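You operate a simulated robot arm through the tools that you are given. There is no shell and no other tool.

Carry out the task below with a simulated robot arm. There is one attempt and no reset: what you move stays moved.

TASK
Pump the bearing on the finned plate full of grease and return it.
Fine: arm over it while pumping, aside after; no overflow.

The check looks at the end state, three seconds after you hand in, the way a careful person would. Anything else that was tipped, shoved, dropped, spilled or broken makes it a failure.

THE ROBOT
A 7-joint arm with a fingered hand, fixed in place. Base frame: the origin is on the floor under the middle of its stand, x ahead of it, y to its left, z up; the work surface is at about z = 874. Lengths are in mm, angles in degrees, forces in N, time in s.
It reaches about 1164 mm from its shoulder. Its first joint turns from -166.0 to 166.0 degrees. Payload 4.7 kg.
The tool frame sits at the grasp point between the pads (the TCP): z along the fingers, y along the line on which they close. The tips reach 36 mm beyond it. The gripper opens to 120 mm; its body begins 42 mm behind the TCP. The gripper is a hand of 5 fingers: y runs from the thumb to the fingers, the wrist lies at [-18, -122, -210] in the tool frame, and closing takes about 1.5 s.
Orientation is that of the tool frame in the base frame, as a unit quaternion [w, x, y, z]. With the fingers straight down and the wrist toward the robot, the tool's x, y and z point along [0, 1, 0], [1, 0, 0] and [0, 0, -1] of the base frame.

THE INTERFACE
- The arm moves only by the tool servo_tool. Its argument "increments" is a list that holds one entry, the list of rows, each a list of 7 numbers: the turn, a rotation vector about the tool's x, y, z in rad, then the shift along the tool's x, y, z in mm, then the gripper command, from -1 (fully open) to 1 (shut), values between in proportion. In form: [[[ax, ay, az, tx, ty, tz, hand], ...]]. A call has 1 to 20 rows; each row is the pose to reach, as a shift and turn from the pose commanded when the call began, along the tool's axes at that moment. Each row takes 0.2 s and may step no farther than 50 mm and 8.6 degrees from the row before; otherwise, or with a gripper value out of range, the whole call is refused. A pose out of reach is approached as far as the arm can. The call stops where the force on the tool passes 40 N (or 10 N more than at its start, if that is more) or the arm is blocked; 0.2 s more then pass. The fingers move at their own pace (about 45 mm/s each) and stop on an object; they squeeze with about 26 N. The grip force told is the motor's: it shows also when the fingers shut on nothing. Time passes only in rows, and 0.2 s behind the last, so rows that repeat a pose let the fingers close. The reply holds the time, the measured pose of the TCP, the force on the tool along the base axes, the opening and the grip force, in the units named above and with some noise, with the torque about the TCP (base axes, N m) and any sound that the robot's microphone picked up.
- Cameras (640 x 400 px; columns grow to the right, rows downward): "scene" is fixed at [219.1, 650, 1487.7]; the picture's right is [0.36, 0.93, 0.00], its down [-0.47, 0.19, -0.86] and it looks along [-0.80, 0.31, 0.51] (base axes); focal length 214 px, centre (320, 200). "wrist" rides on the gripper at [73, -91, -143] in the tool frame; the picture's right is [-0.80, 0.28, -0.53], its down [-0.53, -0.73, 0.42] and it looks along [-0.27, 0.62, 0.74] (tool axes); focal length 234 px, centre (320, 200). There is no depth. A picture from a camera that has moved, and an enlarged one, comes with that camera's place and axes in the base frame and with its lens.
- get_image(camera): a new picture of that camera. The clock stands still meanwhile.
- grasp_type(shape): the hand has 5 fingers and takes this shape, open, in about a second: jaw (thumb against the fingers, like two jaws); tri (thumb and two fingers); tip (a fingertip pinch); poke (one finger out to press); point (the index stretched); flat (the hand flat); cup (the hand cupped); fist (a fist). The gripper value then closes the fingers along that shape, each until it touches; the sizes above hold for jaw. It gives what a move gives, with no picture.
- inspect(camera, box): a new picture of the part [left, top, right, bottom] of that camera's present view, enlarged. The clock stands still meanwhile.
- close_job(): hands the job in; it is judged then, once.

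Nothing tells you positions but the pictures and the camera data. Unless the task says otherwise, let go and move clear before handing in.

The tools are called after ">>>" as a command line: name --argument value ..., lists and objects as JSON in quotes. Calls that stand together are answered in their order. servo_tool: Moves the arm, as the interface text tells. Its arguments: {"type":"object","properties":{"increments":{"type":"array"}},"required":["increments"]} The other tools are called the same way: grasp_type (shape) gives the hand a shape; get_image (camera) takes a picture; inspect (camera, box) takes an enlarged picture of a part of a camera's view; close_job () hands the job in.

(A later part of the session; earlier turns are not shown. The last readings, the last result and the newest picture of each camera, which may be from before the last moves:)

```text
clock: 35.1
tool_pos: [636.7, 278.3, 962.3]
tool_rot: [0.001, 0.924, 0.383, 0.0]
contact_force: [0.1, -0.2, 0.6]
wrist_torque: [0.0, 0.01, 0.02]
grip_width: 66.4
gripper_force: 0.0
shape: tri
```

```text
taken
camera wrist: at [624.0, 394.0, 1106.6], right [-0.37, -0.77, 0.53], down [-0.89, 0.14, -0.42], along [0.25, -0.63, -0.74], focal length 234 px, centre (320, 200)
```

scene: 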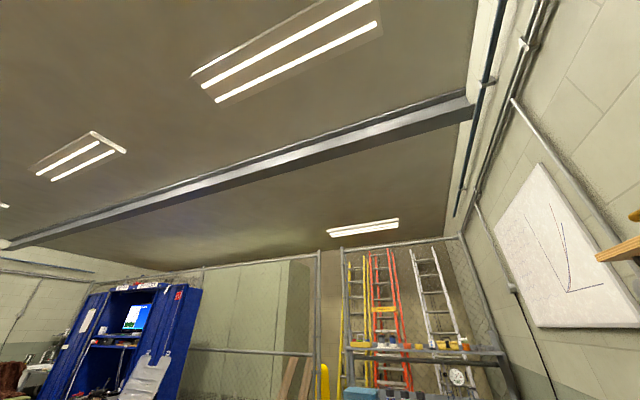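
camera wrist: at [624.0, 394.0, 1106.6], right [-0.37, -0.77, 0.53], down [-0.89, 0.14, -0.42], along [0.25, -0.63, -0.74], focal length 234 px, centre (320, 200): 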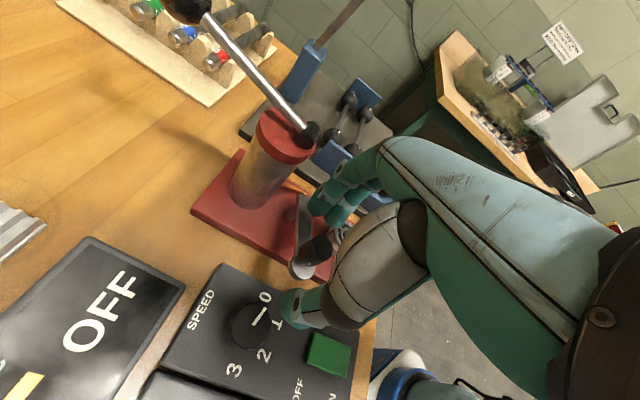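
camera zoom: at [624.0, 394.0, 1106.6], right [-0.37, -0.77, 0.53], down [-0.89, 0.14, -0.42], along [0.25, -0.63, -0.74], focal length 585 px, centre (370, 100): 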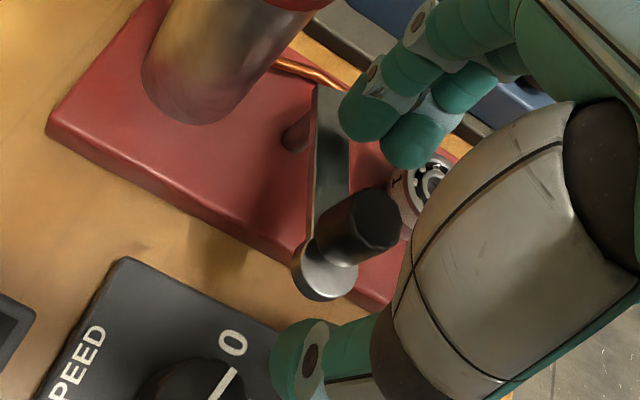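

The fingers straddle the knob with clearance above the bar. I'll close on the knob and check the grip.

>>> servo_tool --increments '[[[0, 0, 0, 0, 0, 2, 0.1], [0, 0, 0, 0, 0, 2, 0.4], [0, 0, 0, 0, 0, 2, 0.6], [0, 0, 0, 0, 0, 2, 0.8], [0, 0, 0, 0, 0, 2, 0.8], [0, 0, 0, 0, 0, 2, 0.8]]]'

>>> inspect --camera "wrist" --box '[220, 160, 380, 320]'

```text
clock: 36.5
tool_pos: [635.5, 278.5, 959.5]
tool_rot: [-0.001, 0.924, 0.382, 0.0]
contact_force: [-0.3, 1.1, -2.4]
wrist_torque: [0.0, 0.03, 0.03]
grip_width: 12.7
gripper_force: 25.9
shape: tri
```

```text
2.50 times, centred on (300, 240) of wrist
camera zoom: at [623.6, 394.1, 1104.4], right [-0.37, -0.77, 0.53], down [-0.89, 0.14, -0.42], along [0.25, -0.63, -0.74], focal length 585 px, centre (370, 100)
```

zoom: 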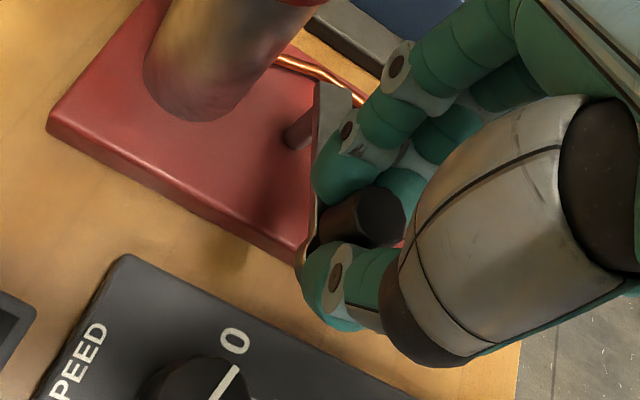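

The knob is gripped at 26 N. I'll start swinging the arm along its arc, checking the force after the first part.

>>> servo_tool --increments '[[[0, 0, 0, -3, 1.4, 0, 0.8], [0, 0, 0, -6.1, 3.0, 0, 0.8], [0, 0, 0, -9, 4.8, 0, 0.8], [0, 0, 0, -11.8, 6.7, 0, 0.8], [0, 0, 0, -11.8, 6.7, 0, 0.8]]]'

>>> inspect --camera "wrist" --box '[220, 160, 380, 320]'

```text
clock: 37.7
tool_pos: [632.5, 263.2, 960.1]
tool_rot: [0.0, 0.924, 0.382, 0.0]
contact_force: [3.6, 1.2, 0.0]
wrist_torque: [0.01, -0.16, 0.12]
grip_width: 12.8
gripper_force: 26.3
shape: tri
```

```text
2.50 times, centred on (300, 240) of wrist
camera zoom: at [619.7, 379.9, 1104.0], right [-0.37, -0.77, 0.53], down [-0.89, 0.14, -0.42], along [0.25, -0.63, -0.74], focal length 585 px, centre (370, 100)
```

zoom: 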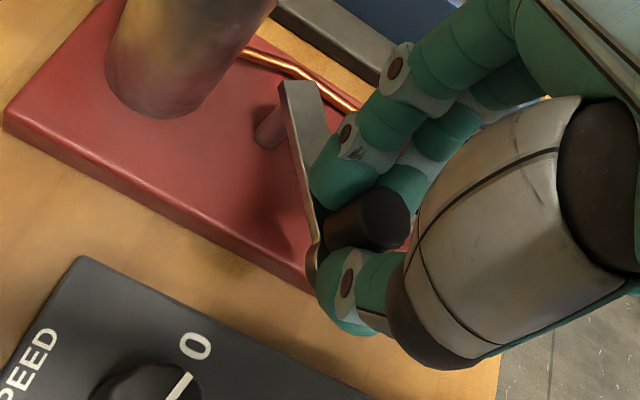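

The arm turns freely with low force. I'll continue along the arc toward the bearing.

>>> servo_tool --increments '[[[0, 0, 0, -2.6, 2.2, 0, 0.8], [0, 0, 0, -5.2, 4.4, 0, 0.8], [0, 0, 0, -7.6, 6.8, 0, 0.8], [0, 0, 0, -9.9, 9.4, 0, 0.8], [0, 0, 0, -13.9, 14.9, 0, 0.8], [0, 0, 0, -17.2, 20.8, 0, 0.8], [0, 0, 0, -19.75, 27.15, 0, 0.8], [0, 0, 0, -21.5, 33.7, 0, 0.8], [0, 0, 0, -21.5, 33.7, 0, 0.8]]]'

>>> inspect --camera "wrist" --box '[220, 160, 380, 320]'

```text
clock: 39.7
tool_pos: [640.9, 225.0, 958.8]
tool_rot: [0.0, 0.923, 0.384, -0.001]
contact_force: [12.7, 15.9, -16.7]
wrist_torque: [0.42, -0.47, 0.37]
grip_width: 10.7
gripper_force: 26.0
shape: tri
```

```text
2.50 times, centred on (300, 240) of wrist
camera zoom: at [628.9, 342.6, 1103.5], right [-0.37, -0.77, 0.53], down [-0.9, 0.14, -0.42], along [0.25, -0.63, -0.74], focal length 585 px, centre (370, 100)
```

zoom: 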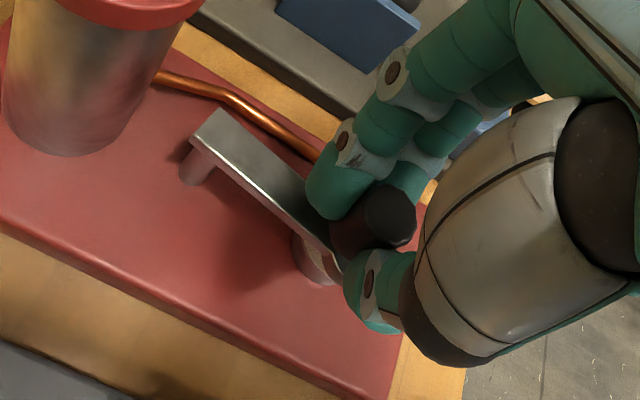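

The force is rising (about 20 N sideways), so I'll look closely before going further.

>>> inspect --camera "wrist" --box '[280, 190, 350, 260]'

>>> get_image --camera "wrist"

```text
5.71 times, centred on (315, 225) of wrist
camera zoom: at [628.9, 342.6, 1103.5], right [-0.37, -0.77, 0.53], down [-0.9, 0.14, -0.42], along [0.25, -0.63, -0.74], focal length 1338 px, centre (349, 57)
```

zoom: 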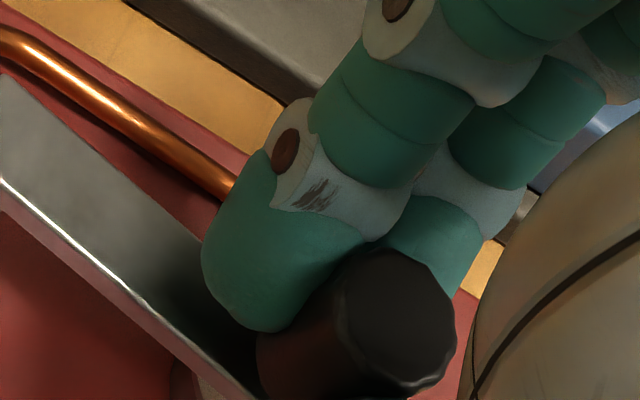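

```text
taken
camera wrist: at [628.9, 342.6, 1103.5], right [-0.37, -0.77, 0.53], down [-0.9, 0.14, -0.42], along [0.25, -0.63, -0.74], focal length 234 px, centre (320, 200)
```

wrist: 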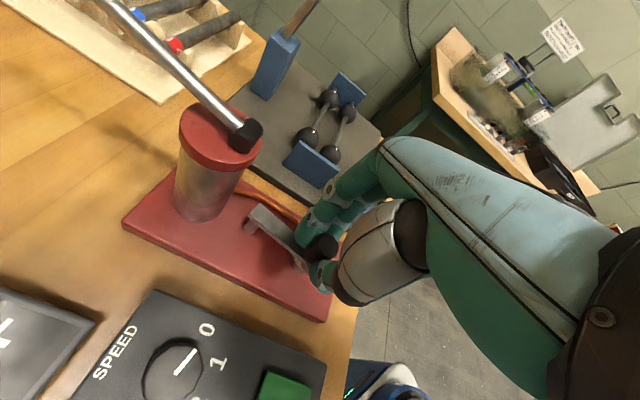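

The arm has swung most of the way and the extra force looks like knob twist in the fingers. I'll open to relieve it and see where the arm sits.

>>> servo_tool --increments '[[[0, 0, 0, 0, 0, 0, 0.5], [0, 0, 0, 0, 0, 0, 0.3], [0, 0, 0, 0, 0, 0, 0.1], [0, 0, 0, 0, 0, 0, 0.0], [0, 0, 0, 0, 0, 0, 0.0]]]'

>>> inspect --camera "wrist" --box '[230, 160, 370, 300]'

```text
clock: 40.9
tool_pos: [641.3, 225.7, 960.2]
tool_rot: [0.0, 0.924, 0.382, 0.0]
contact_force: [-0.4, 0.6, -0.3]
wrist_torque: [0.03, -0.04, 0.01]
grip_width: 59.5
gripper_force: 0.0
shape: tri
```

```text
2.86 times, centred on (300, 230) of wrist
camera zoom: at [628.4, 341.5, 1105.0], right [-0.37, -0.77, 0.53], down [-0.89, 0.14, -0.42], along [0.25, -0.63, -0.74], focal length 669 px, centre (377, 114)
```

zoom: 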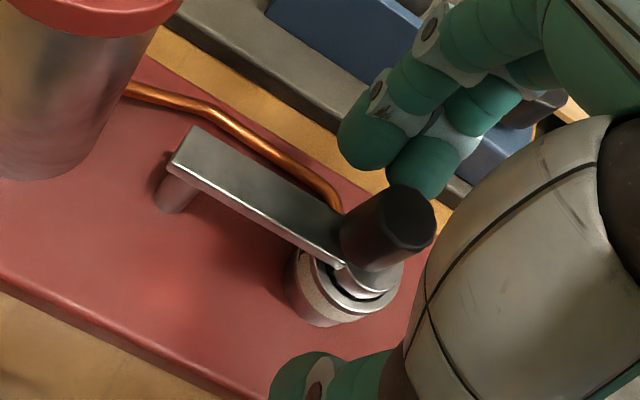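

The arm is now over the bearing, at about 224° of its swing, in line with the board axis. I'll rise and look from above to confirm.

>>> servo_tool --increments '[[[0, 0, 0, 0, 0, -10, 0.0], [0, 0, 0, 0, 0, -30, 0.0], [0, 0, 0, 0, 0, -60, 0.0], [0, 0, 0, 0, 0, -90, 0.0], [0, 0, 0, 0, 0, -100, 0.0], [0, 0, 0, 0, 0, -100, 0.0]]]'

>>> inspect --camera "wrist" --box '[200, 170, 340, 310]'

```text
clock: 42.3
tool_pos: [638.9, 224.7, 1061.4]
tool_rot: [0.0, 0.924, 0.383, 0.0]
contact_force: [0.2, -0.2, 0.4]
wrist_torque: [0.02, 0.0, 0.0]
grip_width: 59.4
gripper_force: 0.1
shape: tri
```

```text
2.86 times, centred on (270, 240) of wrist
camera zoom: at [626.8, 341.4, 1205.6], right [-0.37, -0.77, 0.53], down [-0.89, 0.14, -0.42], along [0.25, -0.63, -0.74], focal length 669 px, centre (463, 86)
```

zoom: 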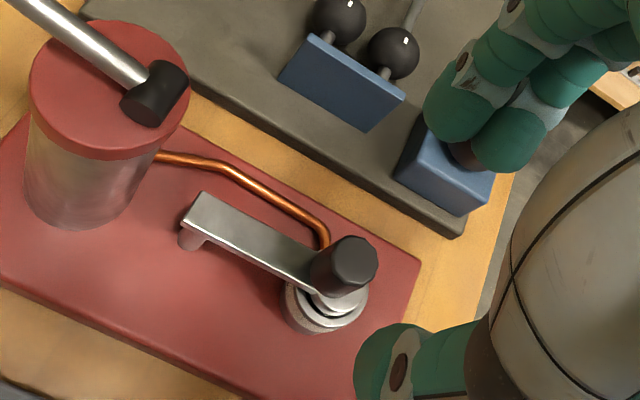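

The arm now lies along the board axis, directly over the bearing. Next I'll look at the lever to position the hand on its ball.

>>> get_image --camera "wrist"

>>> inspect --camera "wrist" --box '[60, 20, 260, 220]'

```text
taken
camera wrist: at [626.8, 341.4, 1205.6], right [-0.37, -0.77, 0.53], down [-0.89, 0.14, -0.42], along [0.25, -0.63, -0.74], focal length 234 px, centre (320, 200)
```

wrist: 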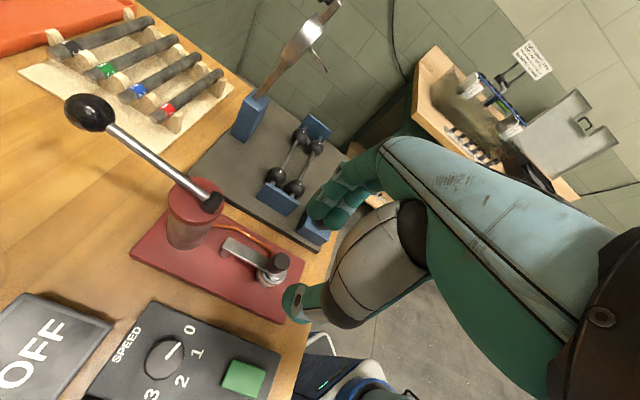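

```text
2.00 times, centred on (160, 120) of wrist
camera zoom: at [626.8, 341.4, 1205.6], right [-0.37, -0.77, 0.53], down [-0.89, 0.14, -0.42], along [0.25, -0.63, -0.74], focal length 468 px, centre (640, 360)
```

zoom: 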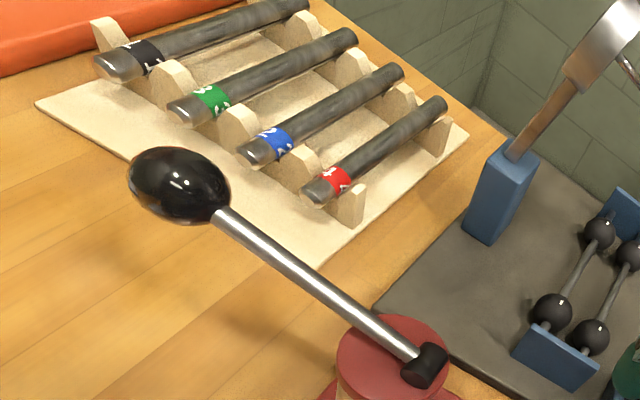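

The ball is at about (787.5, 353, 1017.5), lever pivot near (713, 282, 993). I'll rise, move over the ball and stop above it to check.

>>> servo_tool --increments '[[[0, 0, 0, 0, 0, -25, -0.1], [0, 0, 0, 0, 0, -50, -0.1], [0, 0, 0, 35, 2, -50, -0.1], [0, 0, 0, 75, 5, -50, -0.1], [0, 0, 0, 115, 8, -50, -0.1], [0, 0, 0, 155, 11, -50, -0.1], [0, 0, 0, 185, 13, -50, -0.1], [0, 0, 0, 195, 13.3, -50, -0.1], [0, 0, 0, 195, 13.3, -30, -0.1], [0, 0, 0, 195, 13.3, -15, -0.1], [0, 0, 0, 195, 13.3, -15, -0.1]]]'

>>> get_image --camera "wrist"

>>> inspect --camera "wrist" --box '[220, 160, 380, 320]'

```text
clock: 44.7
tool_pos: [786.6, 352.2, 1074.6]
tool_rot: [0.0, 0.924, 0.383, 0.0]
contact_force: [0.3, 0.5, -0.5]
wrist_torque: [0.02, 0.01, 0.04]
grip_width: 65.5
gripper_force: 0.1
shape: tri
```

```text
taken
camera wrist: at [774.3, 467.6, 1219.5], right [-0.37, -0.77, 0.53], down [-0.89, 0.14, -0.42], along [0.25, -0.63, -0.74], focal length 234 px, centre (320, 200)
```

wrist: 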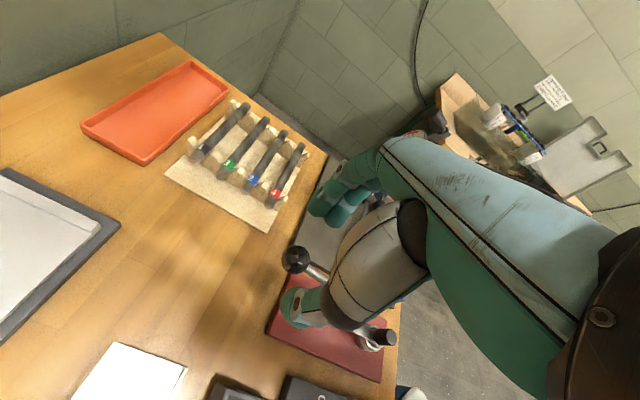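

```text
2.50 times, centred on (300, 240) of wrist
camera zoom: at [774.3, 467.6, 1219.5], right [-0.37, -0.77, 0.53], down [-0.89, 0.14, -0.42], along [0.25, -0.63, -0.74], focal length 585 px, centre (370, 100)
```

zoom: 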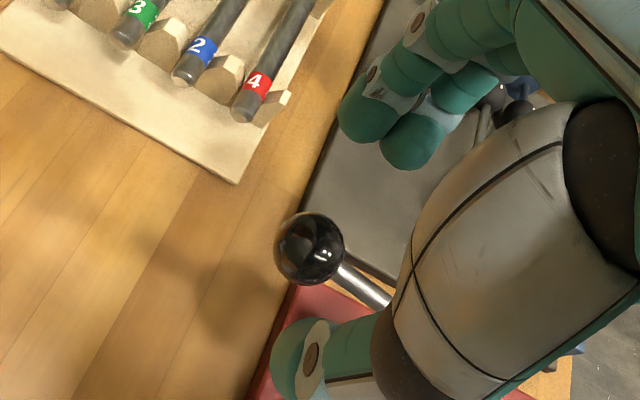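

The ball is within about a millimetre of the hand axis. I'll lower around it and close the fingers on it.

>>> servo_tool --increments '[[[0, 0, 0, 0.7, -1.1, 12, -0.1], [0, 0, 0, 0.7, -1.1, 24, -0.1], [0, 0, 0, 0.7, -1.1, 36, -0.1], [0, 0, 0, 0.7, -1.1, 43, -0.1], [0, 0, 0, 0.7, -1.1, 43, -0.1], [0, 0, 0, 0.7, -1.1, 43, 0.2], [0, 0, 0, 0.7, -1.1, 43, 0.5], [0, 0, 0, 0.7, -1.1, 43, 0.8], [0, 0, 0, 0.7, -1.1, 43, 0.8], [0, 0, 0, 0.7, -1.1, 43, 0.8]]]'

>>> inspect --camera "wrist" --box '[220, 160, 380, 320]'

>>> get_image --camera "wrist"

```text
clock: 46.9
tool_pos: [787.2, 353.8, 1030.4]
tool_rot: [0.0, 0.924, 0.383, -0.001]
contact_force: [-0.2, 0.5, 0.1]
wrist_torque: [0.0, -0.01, 0.0]
grip_width: 12.6
gripper_force: 0.0
shape: tri
```

```text
2.50 times, centred on (300, 240) of wrist
camera zoom: at [774.1, 470.5, 1174.9], right [-0.37, -0.77, 0.53], down [-0.89, 0.14, -0.42], along [0.25, -0.63, -0.74], focal length 585 px, centre (370, 100)
```

zoom: 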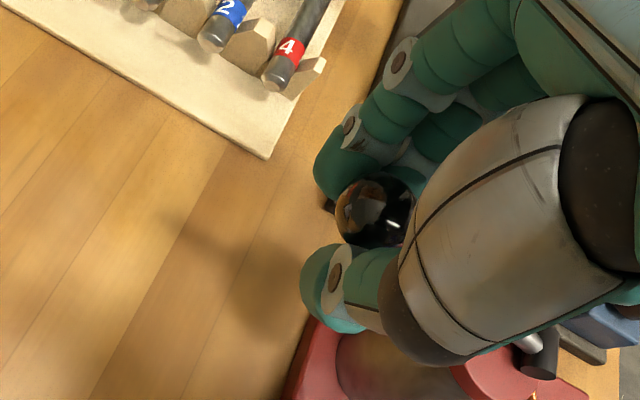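

```text
taken
camera wrist: at [774.1, 470.5, 1174.9], right [-0.37, -0.77, 0.53], down [-0.89, 0.14, -0.42], along [0.25, -0.63, -0.74], focal length 234 px, centre (320, 200)
```

wrist: 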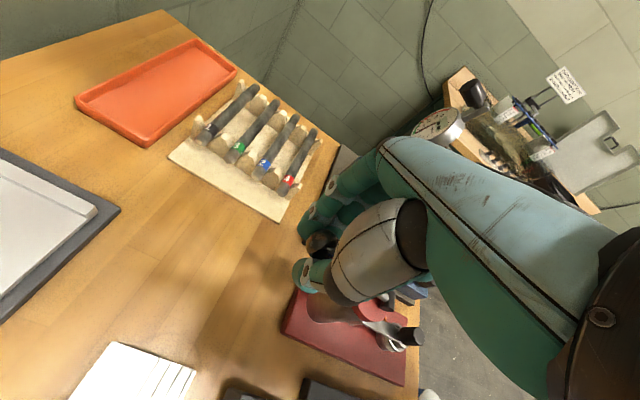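

The fingers surround the ball but aren't squeezing yet; I'll close further.

>>> servo_tool --increments '[[[0, 0, 0, 0, 0, 0, 1.0], [0, 0, 0, 0, 0, 0, 1.0], [0, 0, 0, 0, 0, 0, 1.0], [0, 0, 0, 0, 0, 0, 1.0]]]'

>>> inspect --camera "wrist" --box '[270, 200, 360, 290]'

```text
clock: 47.9
tool_pos: [786.4, 354.9, 1029.0]
tool_rot: [0.001, 0.924, 0.382, -0.001]
contact_force: [-3.8, 2.9, -11.0]
wrist_torque: [0.07, 0.07, 0.02]
grip_width: 11.7
gripper_force: 26.1
shape: tri
```

```text
4.44 times, centred on (315, 245) of wrist
camera zoom: at [774.2, 471.1, 1173.6], right [-0.37, -0.77, 0.53], down [-0.9, 0.14, -0.42], along [0.25, -0.63, -0.74], focal length 1041 px, centre (342, 0)
```

zoom: 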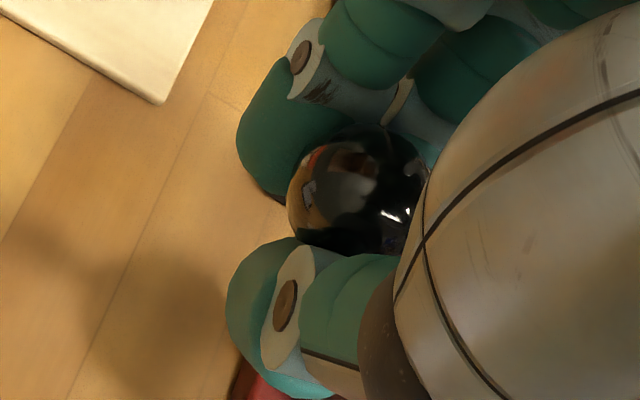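

The ball is held at 26 N. I'll start a stroke, moving down along the lever's arc in small steps and watching force and sound.

>>> servo_tool --increments '[[[0, 0, 0, 1.0, 0, 4, 1.0], [0, 0, 0, 1.8, 0, 9, 1.0], [0, 0, 0, 2.5, 0, 15.3, 1.0], [0, 0, 0, 2.5, 0, 15.3, 1.0]]]'

>>> inspect --camera "wrist" --box '[240, 180, 440, 380]'

```text
clock: 48.9
tool_pos: [787.4, 356.2, 1015.6]
tool_rot: [0.0, 0.924, 0.383, 0.001]
contact_force: [-7.1, 9.6, 1.6]
wrist_torque: [0.07, 0.04, -0.04]
grip_width: 11.6
gripper_force: 26.0
shape: tri
```

```text
2.00 times, centred on (340, 280) of wrist
camera zoom: at [775.7, 472.7, 1159.7], right [-0.37, -0.77, 0.52], down [-0.89, 0.14, -0.43], along [0.25, -0.63, -0.74], focal length 468 px, centre (280, 40)
```

zoom: 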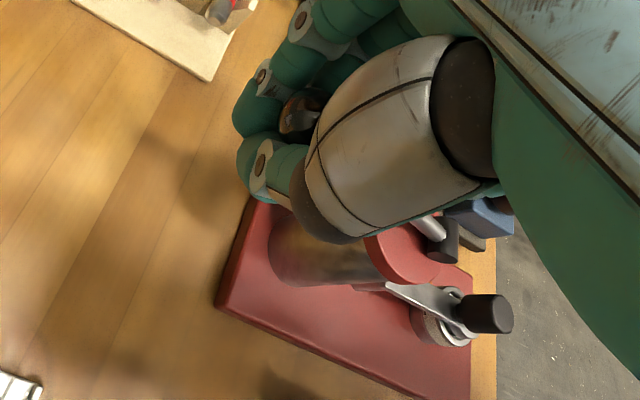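

The lever moves easily, and I can see the bearing and arm from here. I'll continue the stroke downward.

>>> servo_tool --increments '[[[0, 0, 0, 0.2, -0.5, 5, 1.0], [0, 0, 0, 0.3, -1, 10, 1.0], [0, 0, 0, 0.2, -1, 14, 1.0], [0, 0, 0, 0, -1, 18.4, 1.0], [0, 0, 0, -0.6, -1, 23, 1.0], [0, 0, 0, -1.2, -1, 27.6, 1.0], [0, 0, 0, -1.2, -1, 27.6, 1.0]]]'

>>> inspect --camera "wrist" --box '[240, 180, 440, 380]'

```text
clock: 50.5
tool_pos: [788.1, 355.2, 987.9]
tool_rot: [0.0, 0.924, 0.383, 0.0]
contact_force: [0.4, -0.6, 2.0]
wrist_torque: [-0.03, 0.06, 0.04]
grip_width: 9.9
gripper_force: 26.2
shape: tri
```

```text
2.00 times, centred on (340, 280) of wrist
camera zoom: at [774.5, 471.5, 1132.6], right [-0.37, -0.77, 0.53], down [-0.89, 0.14, -0.42], along [0.25, -0.63, -0.74], focal length 468 px, centre (280, 40)
```

zoom: 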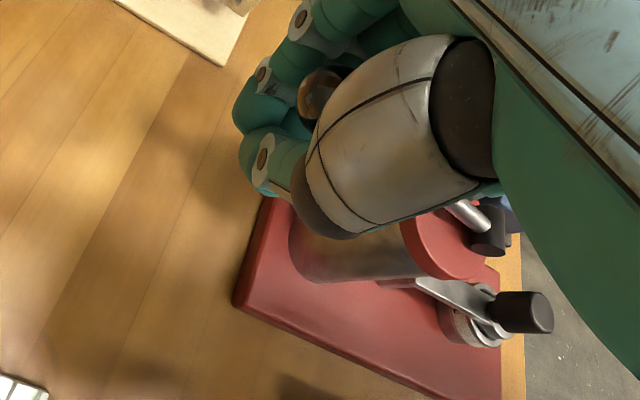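

>>> inspect --camera "wrist" --box '[270, 190, 370, 290]'

>>> inspect --camera "wrist" --box '[400, 270, 500, 370]'

```text
4.00 times, centred on (320, 240) of wrist
camera zoom: at [774.5, 471.5, 1132.6], right [-0.37, -0.77, 0.53], down [-0.89, 0.14, -0.42], along [0.25, -0.63, -0.74], focal length 937 px, centre (320, 40)
```

zoom: 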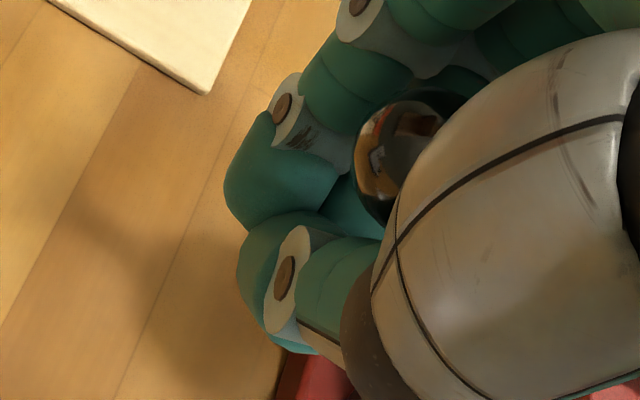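

```text
4.00 times, centred on (450, 320) of wrist
camera zoom: at [774.5, 471.5, 1132.6], right [-0.37, -0.77, 0.53], down [-0.89, 0.14, -0.42], along [0.25, -0.63, -0.74], focal length 937 px, centre (-200, -280)
```

zoom: 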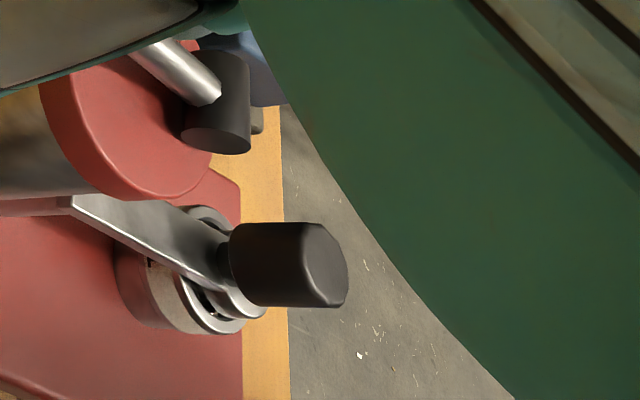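

The ball has slid up into the palm side of the grip, with the fingers now caged beneath it. That works for pushing and lifting, so I'll keep going down carefully.

>>> servo_tool --increments '[[[0, 0, 0, 0, 0, 4, 1.0], [0, 0, 0, 0, 0, 8, 1.0], [0, 0, 0, 0, 0, 12, 1.0], [0, 0, 0, 0, 0, 16, 1.0], [0, 0, 0, 0, 0, 16, 1.0]]]'

>>> inspect --camera "wrist" --box '[270, 190, 370, 290]'

>>> get_image --camera "wrist"

```text
clock: 51.7
tool_pos: [786.4, 356.9, 972.4]
tool_rot: [0.0, 0.924, 0.382, 0.0]
contact_force: [1.6, 1.9, 6.4]
wrist_torque: [-0.29, 0.21, 0.05]
grip_width: 10.2
gripper_force: 25.8
shape: tri
```

```text
4.00 times, centred on (320, 240) of wrist
camera zoom: at [773.9, 473.0, 1117.6], right [-0.37, -0.77, 0.53], down [-0.89, 0.14, -0.42], along [0.25, -0.63, -0.74], focal length 937 px, centre (320, 40)
```

zoom: 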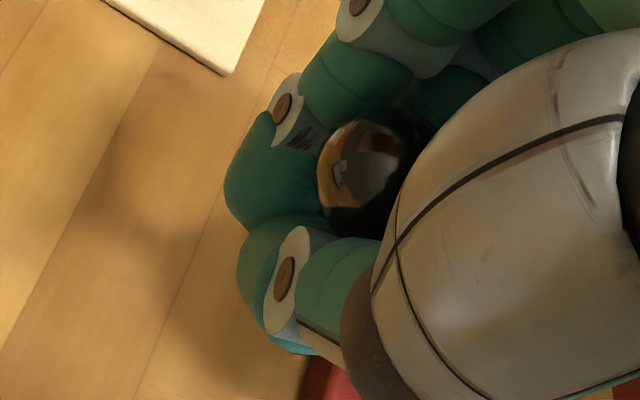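

```text
taken
camera wrist: at [773.9, 473.0, 1117.6], right [-0.37, -0.77, 0.53], down [-0.89, 0.14, -0.42], along [0.25, -0.63, -0.74], focal length 234 px, centre (320, 200)
```

wrist: 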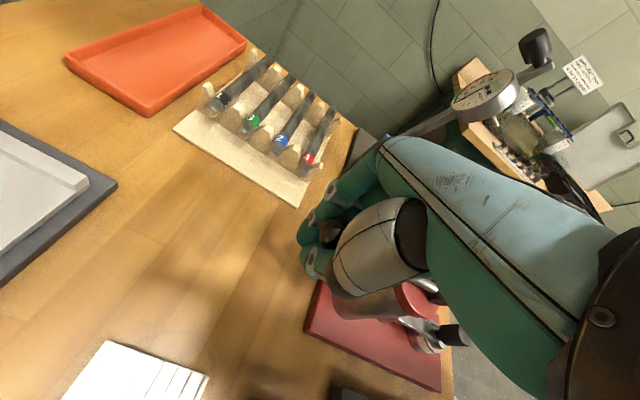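

The ball is now down about 45 mm with only light force. I'll continue down in small steps, looking for the end of the stroke.

>>> servo_tool --increments '[[[0, 0, 0, -0.5, 0, 4, 1.0], [0, 0, 0, -1, 0, 8, 1.0], [0, 0, 0, -1.7, 0, 12, 1.0], [0, 0, 0, -2.4, 0, 16, 1.0], [0, 0, 0, -2.4, 0, 16, 1.0]]]'

>>> inspect --camera "wrist" --box '[270, 190, 370, 290]'

>>> inspect --camera "wrist" --box '[370, 270, 490, 390]'

```text
clock: 52.8
tool_pos: [788.7, 355.8, 963.5]
tool_rot: [-0.001, 0.924, 0.383, 0.007]
contact_force: [-5.0, -0.2, 14.3]
wrist_torque: [-0.59, 0.47, 0.21]
grip_width: 10.9
gripper_force: 26.2
shape: tri
stopped in row 5: the force on the tool passed its limit at 42 N (the readings are from after the stop); the commanded pose is now the measured one
```

```text
4.00 times, centred on (320, 240) of wrist
camera zoom: at [773.0, 470.7, 1109.7], right [-0.38, -0.77, 0.52], down [-0.89, 0.14, -0.43], along [0.26, -0.62, -0.74], focal length 937 px, centre (320, 40)
```

zoom: 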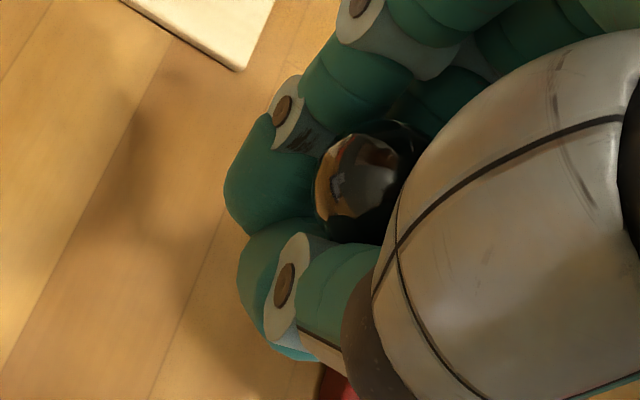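

```text
3.33 times, centred on (430, 330) of wrist
camera zoom: at [773.0, 470.7, 1109.7], right [-0.38, -0.77, 0.52], down [-0.89, 0.14, -0.43], along [0.26, -0.62, -0.74], focal length 781 px, centre (-47, -233)
```

zoom: 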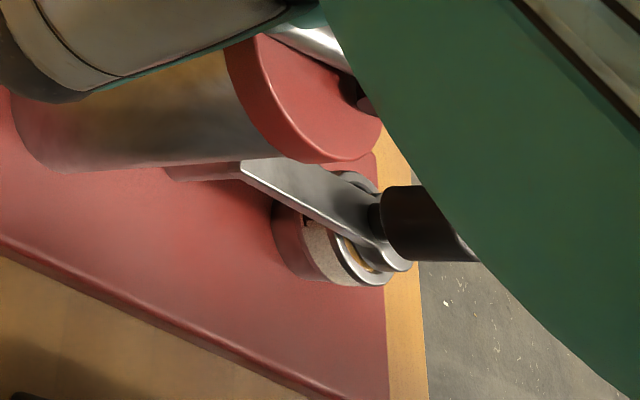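

The push stopped at the force limit with the lever about 15° below level, and I can see amber grease appearing in the bearing. I'll lift the lever back up along the arc and then check the fill.

>>> servo_tool --increments '[[[0, 0, 0, 0.5, 0, -5, 1.0], [0, 0, 0, 1.2, 0, -11, 1.0], [0, 0, 0, 1.8, 0, -17, 1.0], [0, 0, 0, 2.2, 0, -23, 1.0], [0, 0, 0, 2.4, 0, -29, 1.0], [0, 0, 0, 2.2, 0, -34, 1.0], [0, 0, 0, 1.8, 0, -39, 1.0], [0, 0, 0, 1.8, 0, -39, 1.0]]]'

>>> get_image --camera "wrist"

>>> inspect --camera "wrist" --box '[360, 280, 440, 360]'

>>> inspect --camera "wrist" --box '[270, 190, 370, 290]'

```text
clock: 54.6
tool_pos: [789.3, 357.4, 1002.5]
tool_rot: [0.0, 0.924, 0.384, 0.005]
contact_force: [0.0, 0.1, -0.4]
wrist_torque: [-0.01, -0.01, 0.01]
grip_width: 10.2
gripper_force: 26.2
shape: tri
```

```text
taken
camera wrist: at [775.2, 472.8, 1146.2], right [-0.37, -0.77, 0.52], down [-0.89, 0.14, -0.43], along [0.26, -0.62, -0.74], focal length 234 px, centre (320, 200)
```

wrist: 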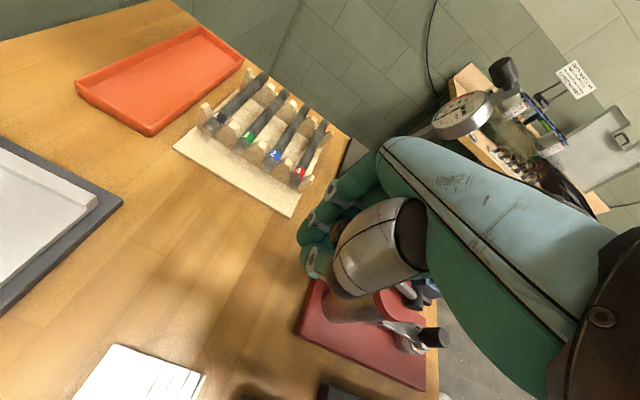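

```text
5.00 times, centred on (400, 320) of wrist
camera zoom: at [775.2, 472.8, 1146.2], right [-0.37, -0.77, 0.52], down [-0.89, 0.14, -0.43], along [0.26, -0.62, -0.74], focal length 1171 px, centre (-80, -400)
```

zoom: 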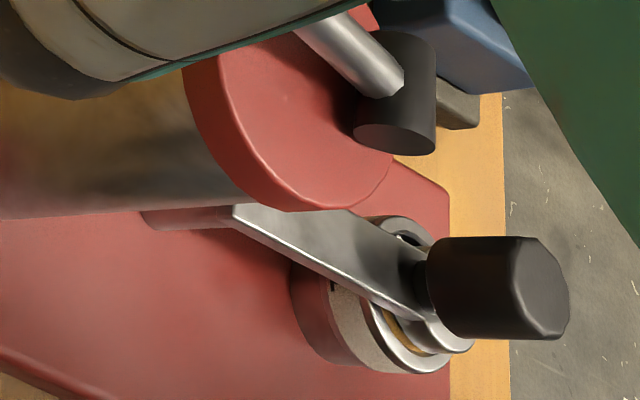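

```text
4.00 times, centred on (320, 240) of wrist
camera zoom: at [775.2, 472.8, 1146.2], right [-0.37, -0.77, 0.52], down [-0.89, 0.14, -0.43], along [0.26, -0.62, -0.74], focal length 937 px, centre (320, 40)
```

zoom: 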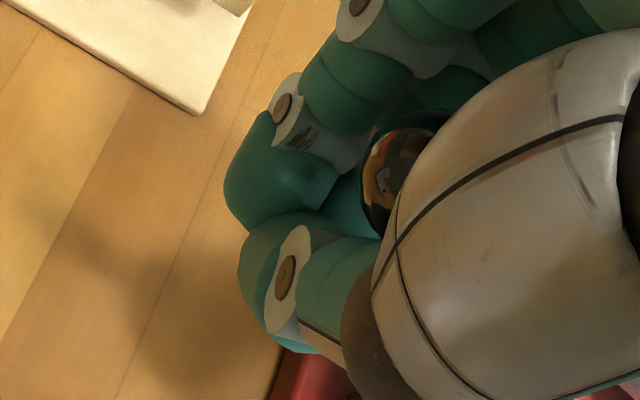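

Amber grease is now visible in the bearing. I'll release the ball, rise, and see whether the lever springs back and how full the bearing is.

>>> servo_tool --increments '[[[0, 0, 0, 0, 0, 0, 0.6], [0, 0, 0, 0, 0, 0, 0.3], [0, 0, 0, 0, 0, 0, 0.0], [0, 0, 0, 0, 0, 0, -0.1], [0, 0, 0, 0, 0, 0, -0.1], [0, 0, 0, 0, 0, 0, -0.1]]]'

>>> get_image --camera "wrist"

>>> inspect --camera "wrist" --box '[270, 190, 370, 290]'

```text
clock: 56.0
tool_pos: [789.2, 356.6, 1001.2]
tool_rot: [-0.001, 0.923, 0.384, 0.006]
contact_force: [0.1, 1.0, 0.2]
wrist_torque: [-0.01, -0.01, 0.0]
grip_width: 65.4
gripper_force: 0.1
shape: tri
```

```text
taken
camera wrist: at [775.1, 472.8, 1146.4], right [-0.37, -0.77, 0.52], down [-0.89, 0.14, -0.43], along [0.26, -0.62, -0.74], focal length 234 px, centre (320, 200)
```

wrist: 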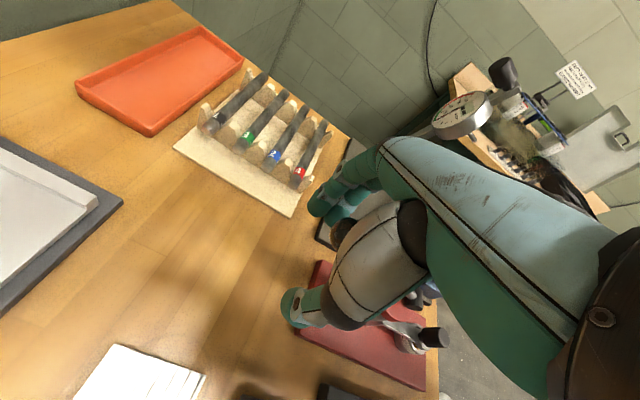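

```text
4.00 times, centred on (320, 240) of wrist
camera zoom: at [775.1, 472.8, 1146.4], right [-0.37, -0.77, 0.52], down [-0.89, 0.14, -0.43], along [0.26, -0.62, -0.74], focal length 937 px, centre (320, 40)
```

zoom: 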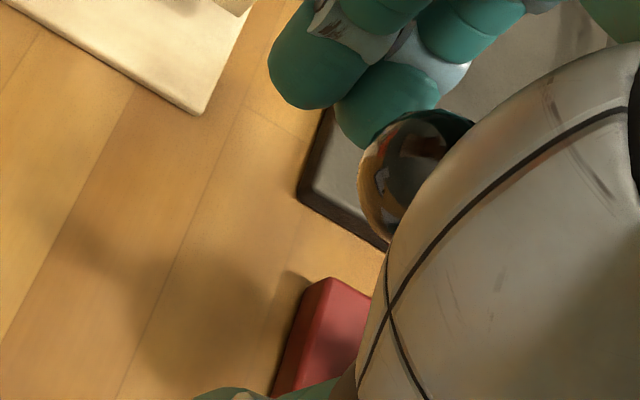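

The ball is back near the top of its travel. I'll rise clear and move to look down on the bearing to judge the fill.

>>> servo_tool --increments '[[[0, 0, 0, 0, 0, -30, -0.1], [0, 0, 0, 0, 0, -65, -0.1], [0, 0, 0, 0, 0, -95, -0.1], [0, 0, 0, -30, 7, -95, -0.1], [0, 0, 0, -70, 16, -95, -0.1], [0, 0, 0, -110, 25, -95, -0.1], [0, 0, 0, -150, 35, -95, -0.1], [0, 0, 0, -190, 44, -90, -0.1], [0, 0, 0, -225, 52, -80, -0.1], [0, 0, 0, -238, 55, -65, -0.1], [0, 0, 0, -238, 55, -60, -0.1], [0, 0, 0, -238, 55, -60, -0.1]]]'

>>> get_image --camera "wrist"

>>> inspect --camera "wrist" --box '[180, 270, 260, 350]'

```text
clock: 58.6
tool_pos: [659.7, 149.8, 1056.5]
tool_rot: [-0.002, 0.924, 0.384, 0.005]
contact_force: [0.4, 0.1, 0.7]
wrist_torque: [0.01, 0.03, -0.01]
grip_width: 65.4
gripper_force: 0.0
shape: tri
```

```text
taken
camera wrist: at [644.4, 264.0, 1201.8], right [-0.37, -0.77, 0.52], down [-0.89, 0.14, -0.43], along [0.26, -0.62, -0.74], focal length 234 px, centre (320, 200)
```

wrist: 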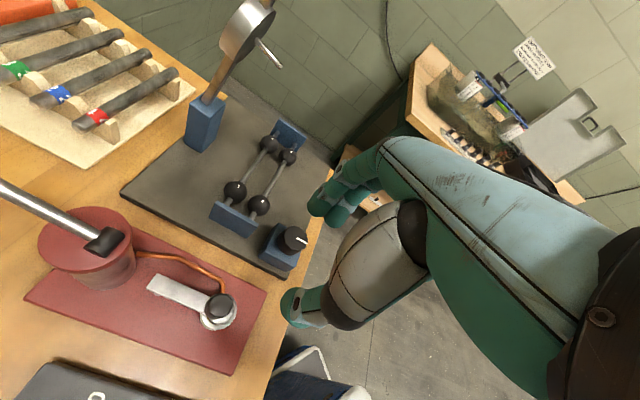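

```text
5.00 times, centred on (220, 310) of wrist
camera zoom: at [644.4, 264.0, 1201.8], right [-0.37, -0.77, 0.52], down [-0.89, 0.14, -0.43], along [0.26, -0.62, -0.74], focal length 1171 px, centre (820, -350)
```

zoom: 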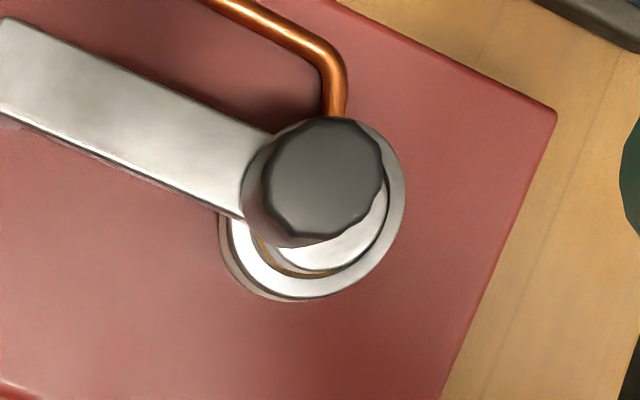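

>>> inspect --camera "wrist" --box '[204, 305, 234, 335]'

```text
13.33 times, centred on (219, 320) of wrist
camera zoom: at [644.4, 264.0, 1201.8], right [-0.37, -0.77, 0.52], down [-0.89, 0.14, -0.43], along [0.26, -0.62, -0.74], focal length 3122 px, centre (1667, -1400)
```

zoom: 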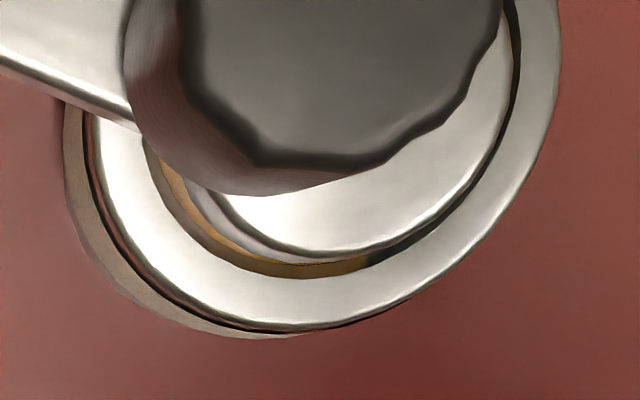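

Through the slit around the arm's disc I see amber grease over part of the ring, ending partway round, with the rest still dark. I'll view it from the other side to judge how much of the ring is filled.

>>> servo_tool --increments '[[[0, 0, -0.131, 2, 18, -9, -0.1], [0, 0, -0.262, 5, 36, -9, -0.1], [0, 0, -0.393, 7, 54, -9, -0.1], [0, 0, -0.524, 9, 72, -9, -0.1], [0, 0, -0.655, 12, 90, -9, -0.1], [0, 0, -0.785, 14, 106, -9, -0.1], [0, 0, -0.785, 14, 106, -9, -0.1]]]'

>>> get_image --camera "wrist"

>>> inspect --camera "wrist" --box '[110, 270, 170, 330]'

```text
clock: 60.2
tool_pos: [744.7, 83.6, 1065.9]
tool_rot: [0.001, 0.707, 0.707, 0.005]
contact_force: [0.4, 0.2, -0.9]
wrist_torque: [0.02, 0.04, 0.01]
grip_width: 65.5
gripper_force: 0.0
shape: tri
```

```text
taken
camera wrist: at [652.2, 156.2, 1210.6], right [0.28, -0.81, 0.52], down [-0.73, -0.53, -0.43], along [0.63, -0.26, -0.73], focal length 234 px, centre (320, 200)
```

wrist: 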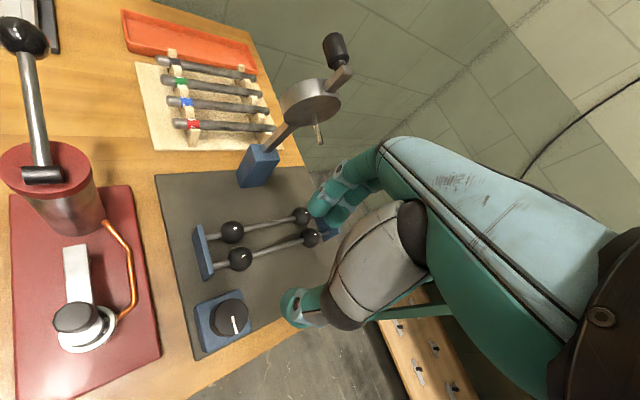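

```text
6.67 times, centred on (140, 300) of wrist
camera zoom: at [652.2, 156.2, 1210.6], right [0.28, -0.81, 0.52], down [-0.73, -0.53, -0.43], along [0.63, -0.26, -0.73], focal length 1561 px, centre (1520, -467)
```

zoom: 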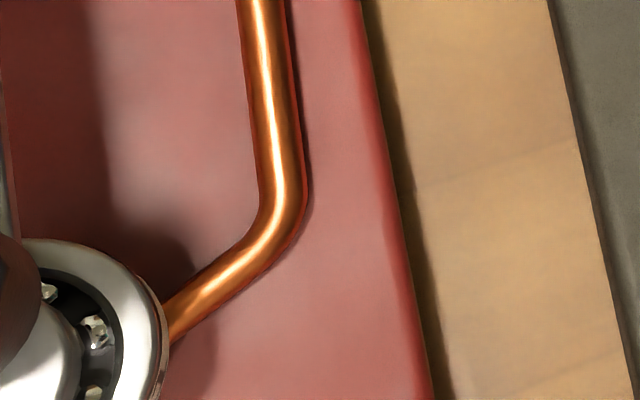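

>>> inspect --camera "wrist" --box '[65, 305, 125, 355]'

```text
8.00 times, centred on (95, 330) of wrist
camera zoom: at [652.2, 156.2, 1210.6], right [0.28, -0.81, 0.52], down [-0.73, -0.53, -0.43], along [0.63, -0.26, -0.73], focal length 1873 px, centre (2120, -840)
```

zoom: 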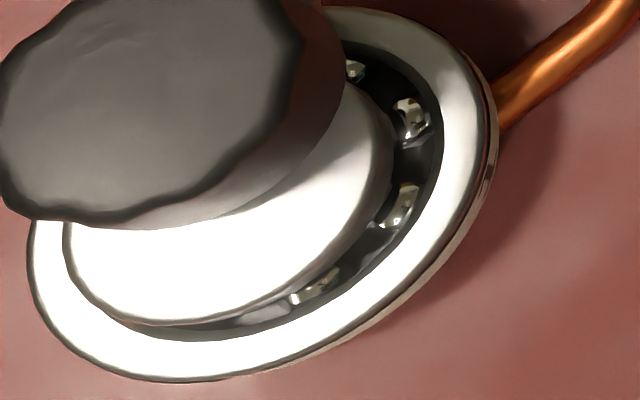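

From this side the rest of the ring is still empty, so roughly a quarter to a half was filled by one stroke. For the next stroke I'll press the ball from above with the fingertips closed together; first I'll rise and move back over the ball.

>>> servo_tool --increments '[[[0.0085, -0.0057, 0, 0, 0, -25, 0.5], [0.0085, -0.0057, 0, 0, 0, -55, 0.9], [0.0085, -0.0057, 0, 0, 0, -55, 0.9]]]'

>>> servo_tool --increments '[[[0, 0, 0.131, 30, 5, 0, 1.0], [0, 0, 0.262, 70, 11, 0, 1.0], [0, 0, 0.393, 112, 18, 0, 1.0], [0, 0, 0.524, 155, 25, 0, 1.0], [0, 0, 0.655, 200, 32, 0, 1.0], [0, 0, 0.785, 240, 38, 0, 1.0], [0, 0, 0.785, 269.4, 42.8, 0, 1.0], [0, 0, 0.785, 269.4, 42.8, 15, 1.0], [0, 0, 0.785, 269.4, 42.8, 15, 1.0]]]'

>>> get_image --camera "wrist"

>>> inspect --camera "wrist" --box '[220, 160, 380, 320]'

```text
clock: 61.0
tool_pos: [743.7, 83.6, 1124.2]
tool_rot: [0.0, 0.707, 0.707, 0.0]
contact_force: [0.2, 0.7, -0.3]
wrist_torque: [-0.01, 0.01, -0.01]
grip_width: 6.2
gripper_force: 0.2
shape: tri
```

```text
clock: 63.0
tool_pos: [785.8, 351.4, 1104.9]
tool_rot: [0.001, 0.924, 0.383, 0.001]
contact_force: [0.8, 0.2, -0.4]
wrist_torque: [-0.01, -0.01, 0.0]
grip_width: 0.0
gripper_force: 26.1
shape: tri
```

```text
taken
camera wrist: at [773.8, 468.0, 1250.5], right [-0.37, -0.77, 0.53], down [-0.89, 0.14, -0.42], along [0.25, -0.63, -0.74], focal length 234 px, centre (320, 200)
```

wrist: 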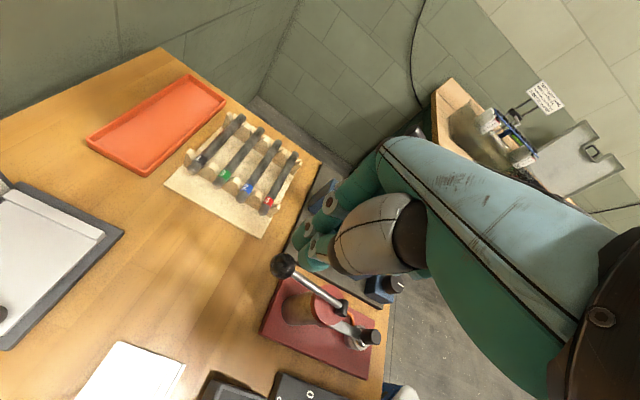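

```text
2.50 times, centred on (300, 240) of wrist
camera zoom: at [773.8, 468.0, 1250.5], right [-0.37, -0.77, 0.53], down [-0.89, 0.14, -0.42], along [0.25, -0.63, -0.74], focal length 585 px, centre (370, 100)
```

zoom: 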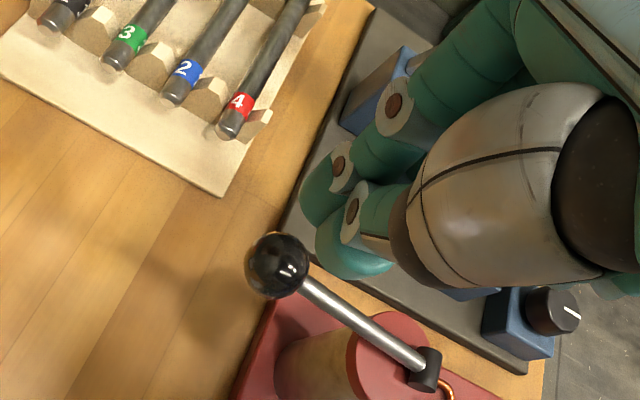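

The closed fingertips are directly above the ball, which sits at the top of its travel. I'll lower onto it and push slowly along the arc.

>>> servo_tool --increments '[[[0, 0, 0, 0, 0, 15, 1.0], [0, 0, 0, 0, 0, 28, 1.0], [0, 0, 0, 0, 0, 36, 1.0], [0, 0, 0, 0, 0, 40, 1.0], [0, 0, 0, 0.5, 0, 44, 1.0], [0, 0, 0, 0.5, 0, 44, 1.0]]]'

>>> inspect --camera "wrist" --box '[240, 180, 440, 380]'

```text
clock: 64.4
tool_pos: [788.5, 352.9, 1064.8]
tool_rot: [0.0, 0.923, 0.384, 0.0]
contact_force: [0.3, -0.3, 1.8]
wrist_torque: [-0.02, 0.0, -0.02]
grip_width: 0.0
gripper_force: 25.7
shape: tri
```

```text
2.00 times, centred on (340, 280) of wrist
camera zoom: at [774.4, 470.1, 1209.4], right [-0.37, -0.77, 0.53], down [-0.89, 0.14, -0.42], along [0.25, -0.63, -0.74], focal length 468 px, centre (280, 40)
```

zoom: 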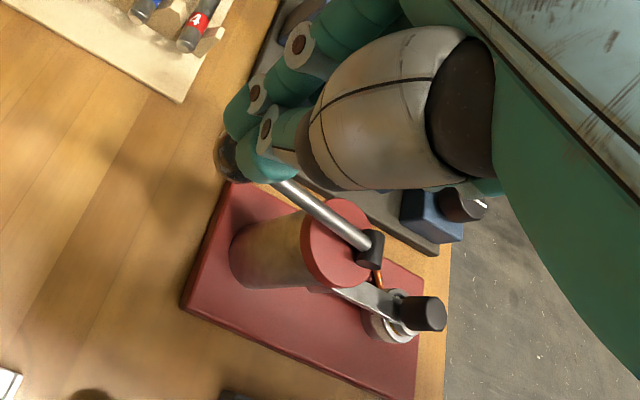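

The fingertips touch the ball lightly. I'll push down along the arc, about 30 mm first.

>>> servo_tool --increments '[[[0, 0, 0, 0.7, 0, 4, 1.0], [0, 0, 0, 1.2, 0, 8, 1.0], [0, 0, 0, 1.7, 0, 12, 1.0], [0, 0, 0, 2.0, 0, 16, 1.0], [0, 0, 0, 2.2, 0, 20, 1.0], [0, 0, 0, 2.2, 0, 20, 1.0]]]'

>>> inspect --camera "wrist" --box '[240, 180, 440, 380]'

```text
clock: 65.8
tool_pos: [786.6, 355.5, 1043.0]
tool_rot: [0.001, 0.924, 0.383, 0.0]
contact_force: [0.3, -1.1, 2.2]
wrist_torque: [0.0, 0.02, -0.01]
grip_width: 0.1
gripper_force: 26.3
shape: tri
```

```text
2.00 times, centred on (340, 280) of wrist
camera zoom: at [774.7, 472.0, 1188.4], right [-0.37, -0.77, 0.53], down [-0.89, 0.14, -0.42], along [0.25, -0.63, -0.74], focal length 468 px, centre (280, 40)
```

zoom: 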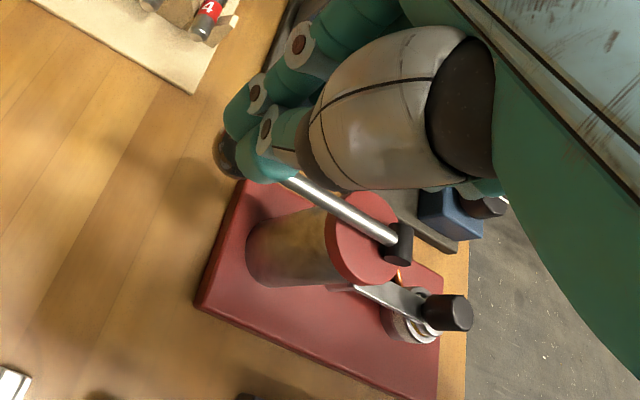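

>>> servo_tool --increments '[[[0, 0, 0, 0.2, 0, 4, 1.0], [0, 0, 0, 0.2, 0, 8, 1.0], [0, 0, 0, 0, 0, 12, 1.0], [0, 0, 0, -0.4, 0, 16, 1.0], [0, 0, 0, -0.9, 0, 20, 1.0], [0, 0, 0, -1.5, 0, 24, 1.0], [0, 0, 0, -1.5, 0, 24, 1.0]]]'

>>> inspect --camera "wrist" --box '[240, 180, 440, 380]'

```text
clock: 67.4
tool_pos: [786.1, 353.7, 1020.7]
tool_rot: [0.0, 0.924, 0.383, 0.0]
contact_force: [-0.1, 1.7, 3.6]
wrist_torque: [0.03, 0.01, 0.0]
grip_width: 0.0
gripper_force: 26.4
shape: tri
```

```text
2.00 times, centred on (340, 280) of wrist
camera zoom: at [773.3, 470.1, 1164.9], right [-0.37, -0.77, 0.53], down [-0.89, 0.14, -0.42], along [0.25, -0.63, -0.74], focal length 468 px, centre (280, 40)
```

zoom: 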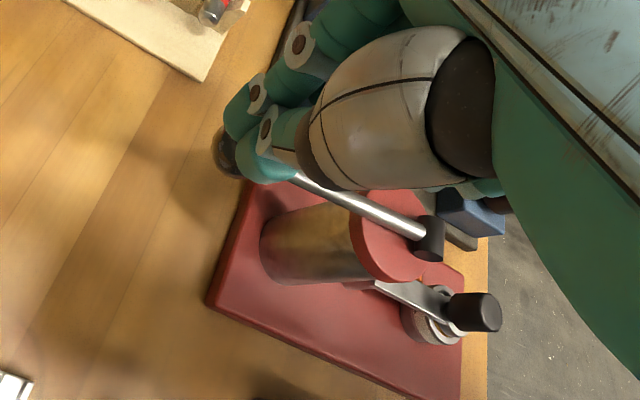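

>>> servo_tool --increments '[[[0, 0, 0, -0.5, 0, 3, 1.0], [0, 0, 0, -1.1, 0, 6, 1.0], [0, 0, 0, -1.8, 0, 9, 1.0], [0, 0, 0, -2.5, 0, 12, 1.0], [0, 0, 0, -2.5, 0, 12, 1.0]]]'

>>> inspect --camera "wrist" --box '[240, 180, 440, 380]'

```text
clock: 68.4
tool_pos: [785.2, 353.4, 1016.3]
tool_rot: [-0.002, 0.924, 0.383, 0.008]
contact_force: [-1.0, 1.0, 11.4]
wrist_torque: [0.02, 0.08, 0.02]
grip_width: 0.0
gripper_force: 25.9
shape: tri
stopped in row 5: the force on the tool passed its limit at 43 N (the readings are from after the stop); the commanded pose is now the measured one
```

```text
2.00 times, centred on (340, 280) of wrist
camera zoom: at [770.7, 467.8, 1162.5], right [-0.38, -0.77, 0.51], down [-0.89, 0.14, -0.44], along [0.26, -0.62, -0.74], focal length 468 px, centre (280, 40)
```

zoom: 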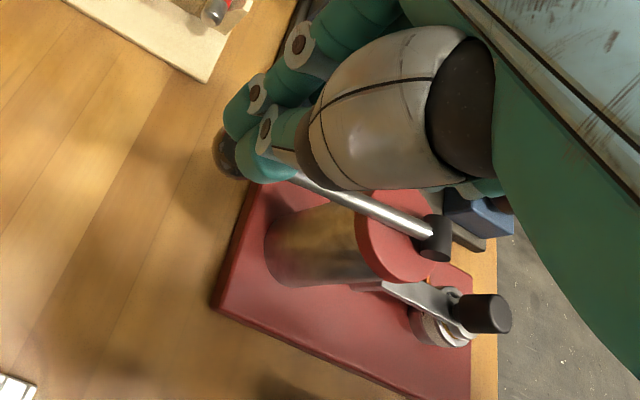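

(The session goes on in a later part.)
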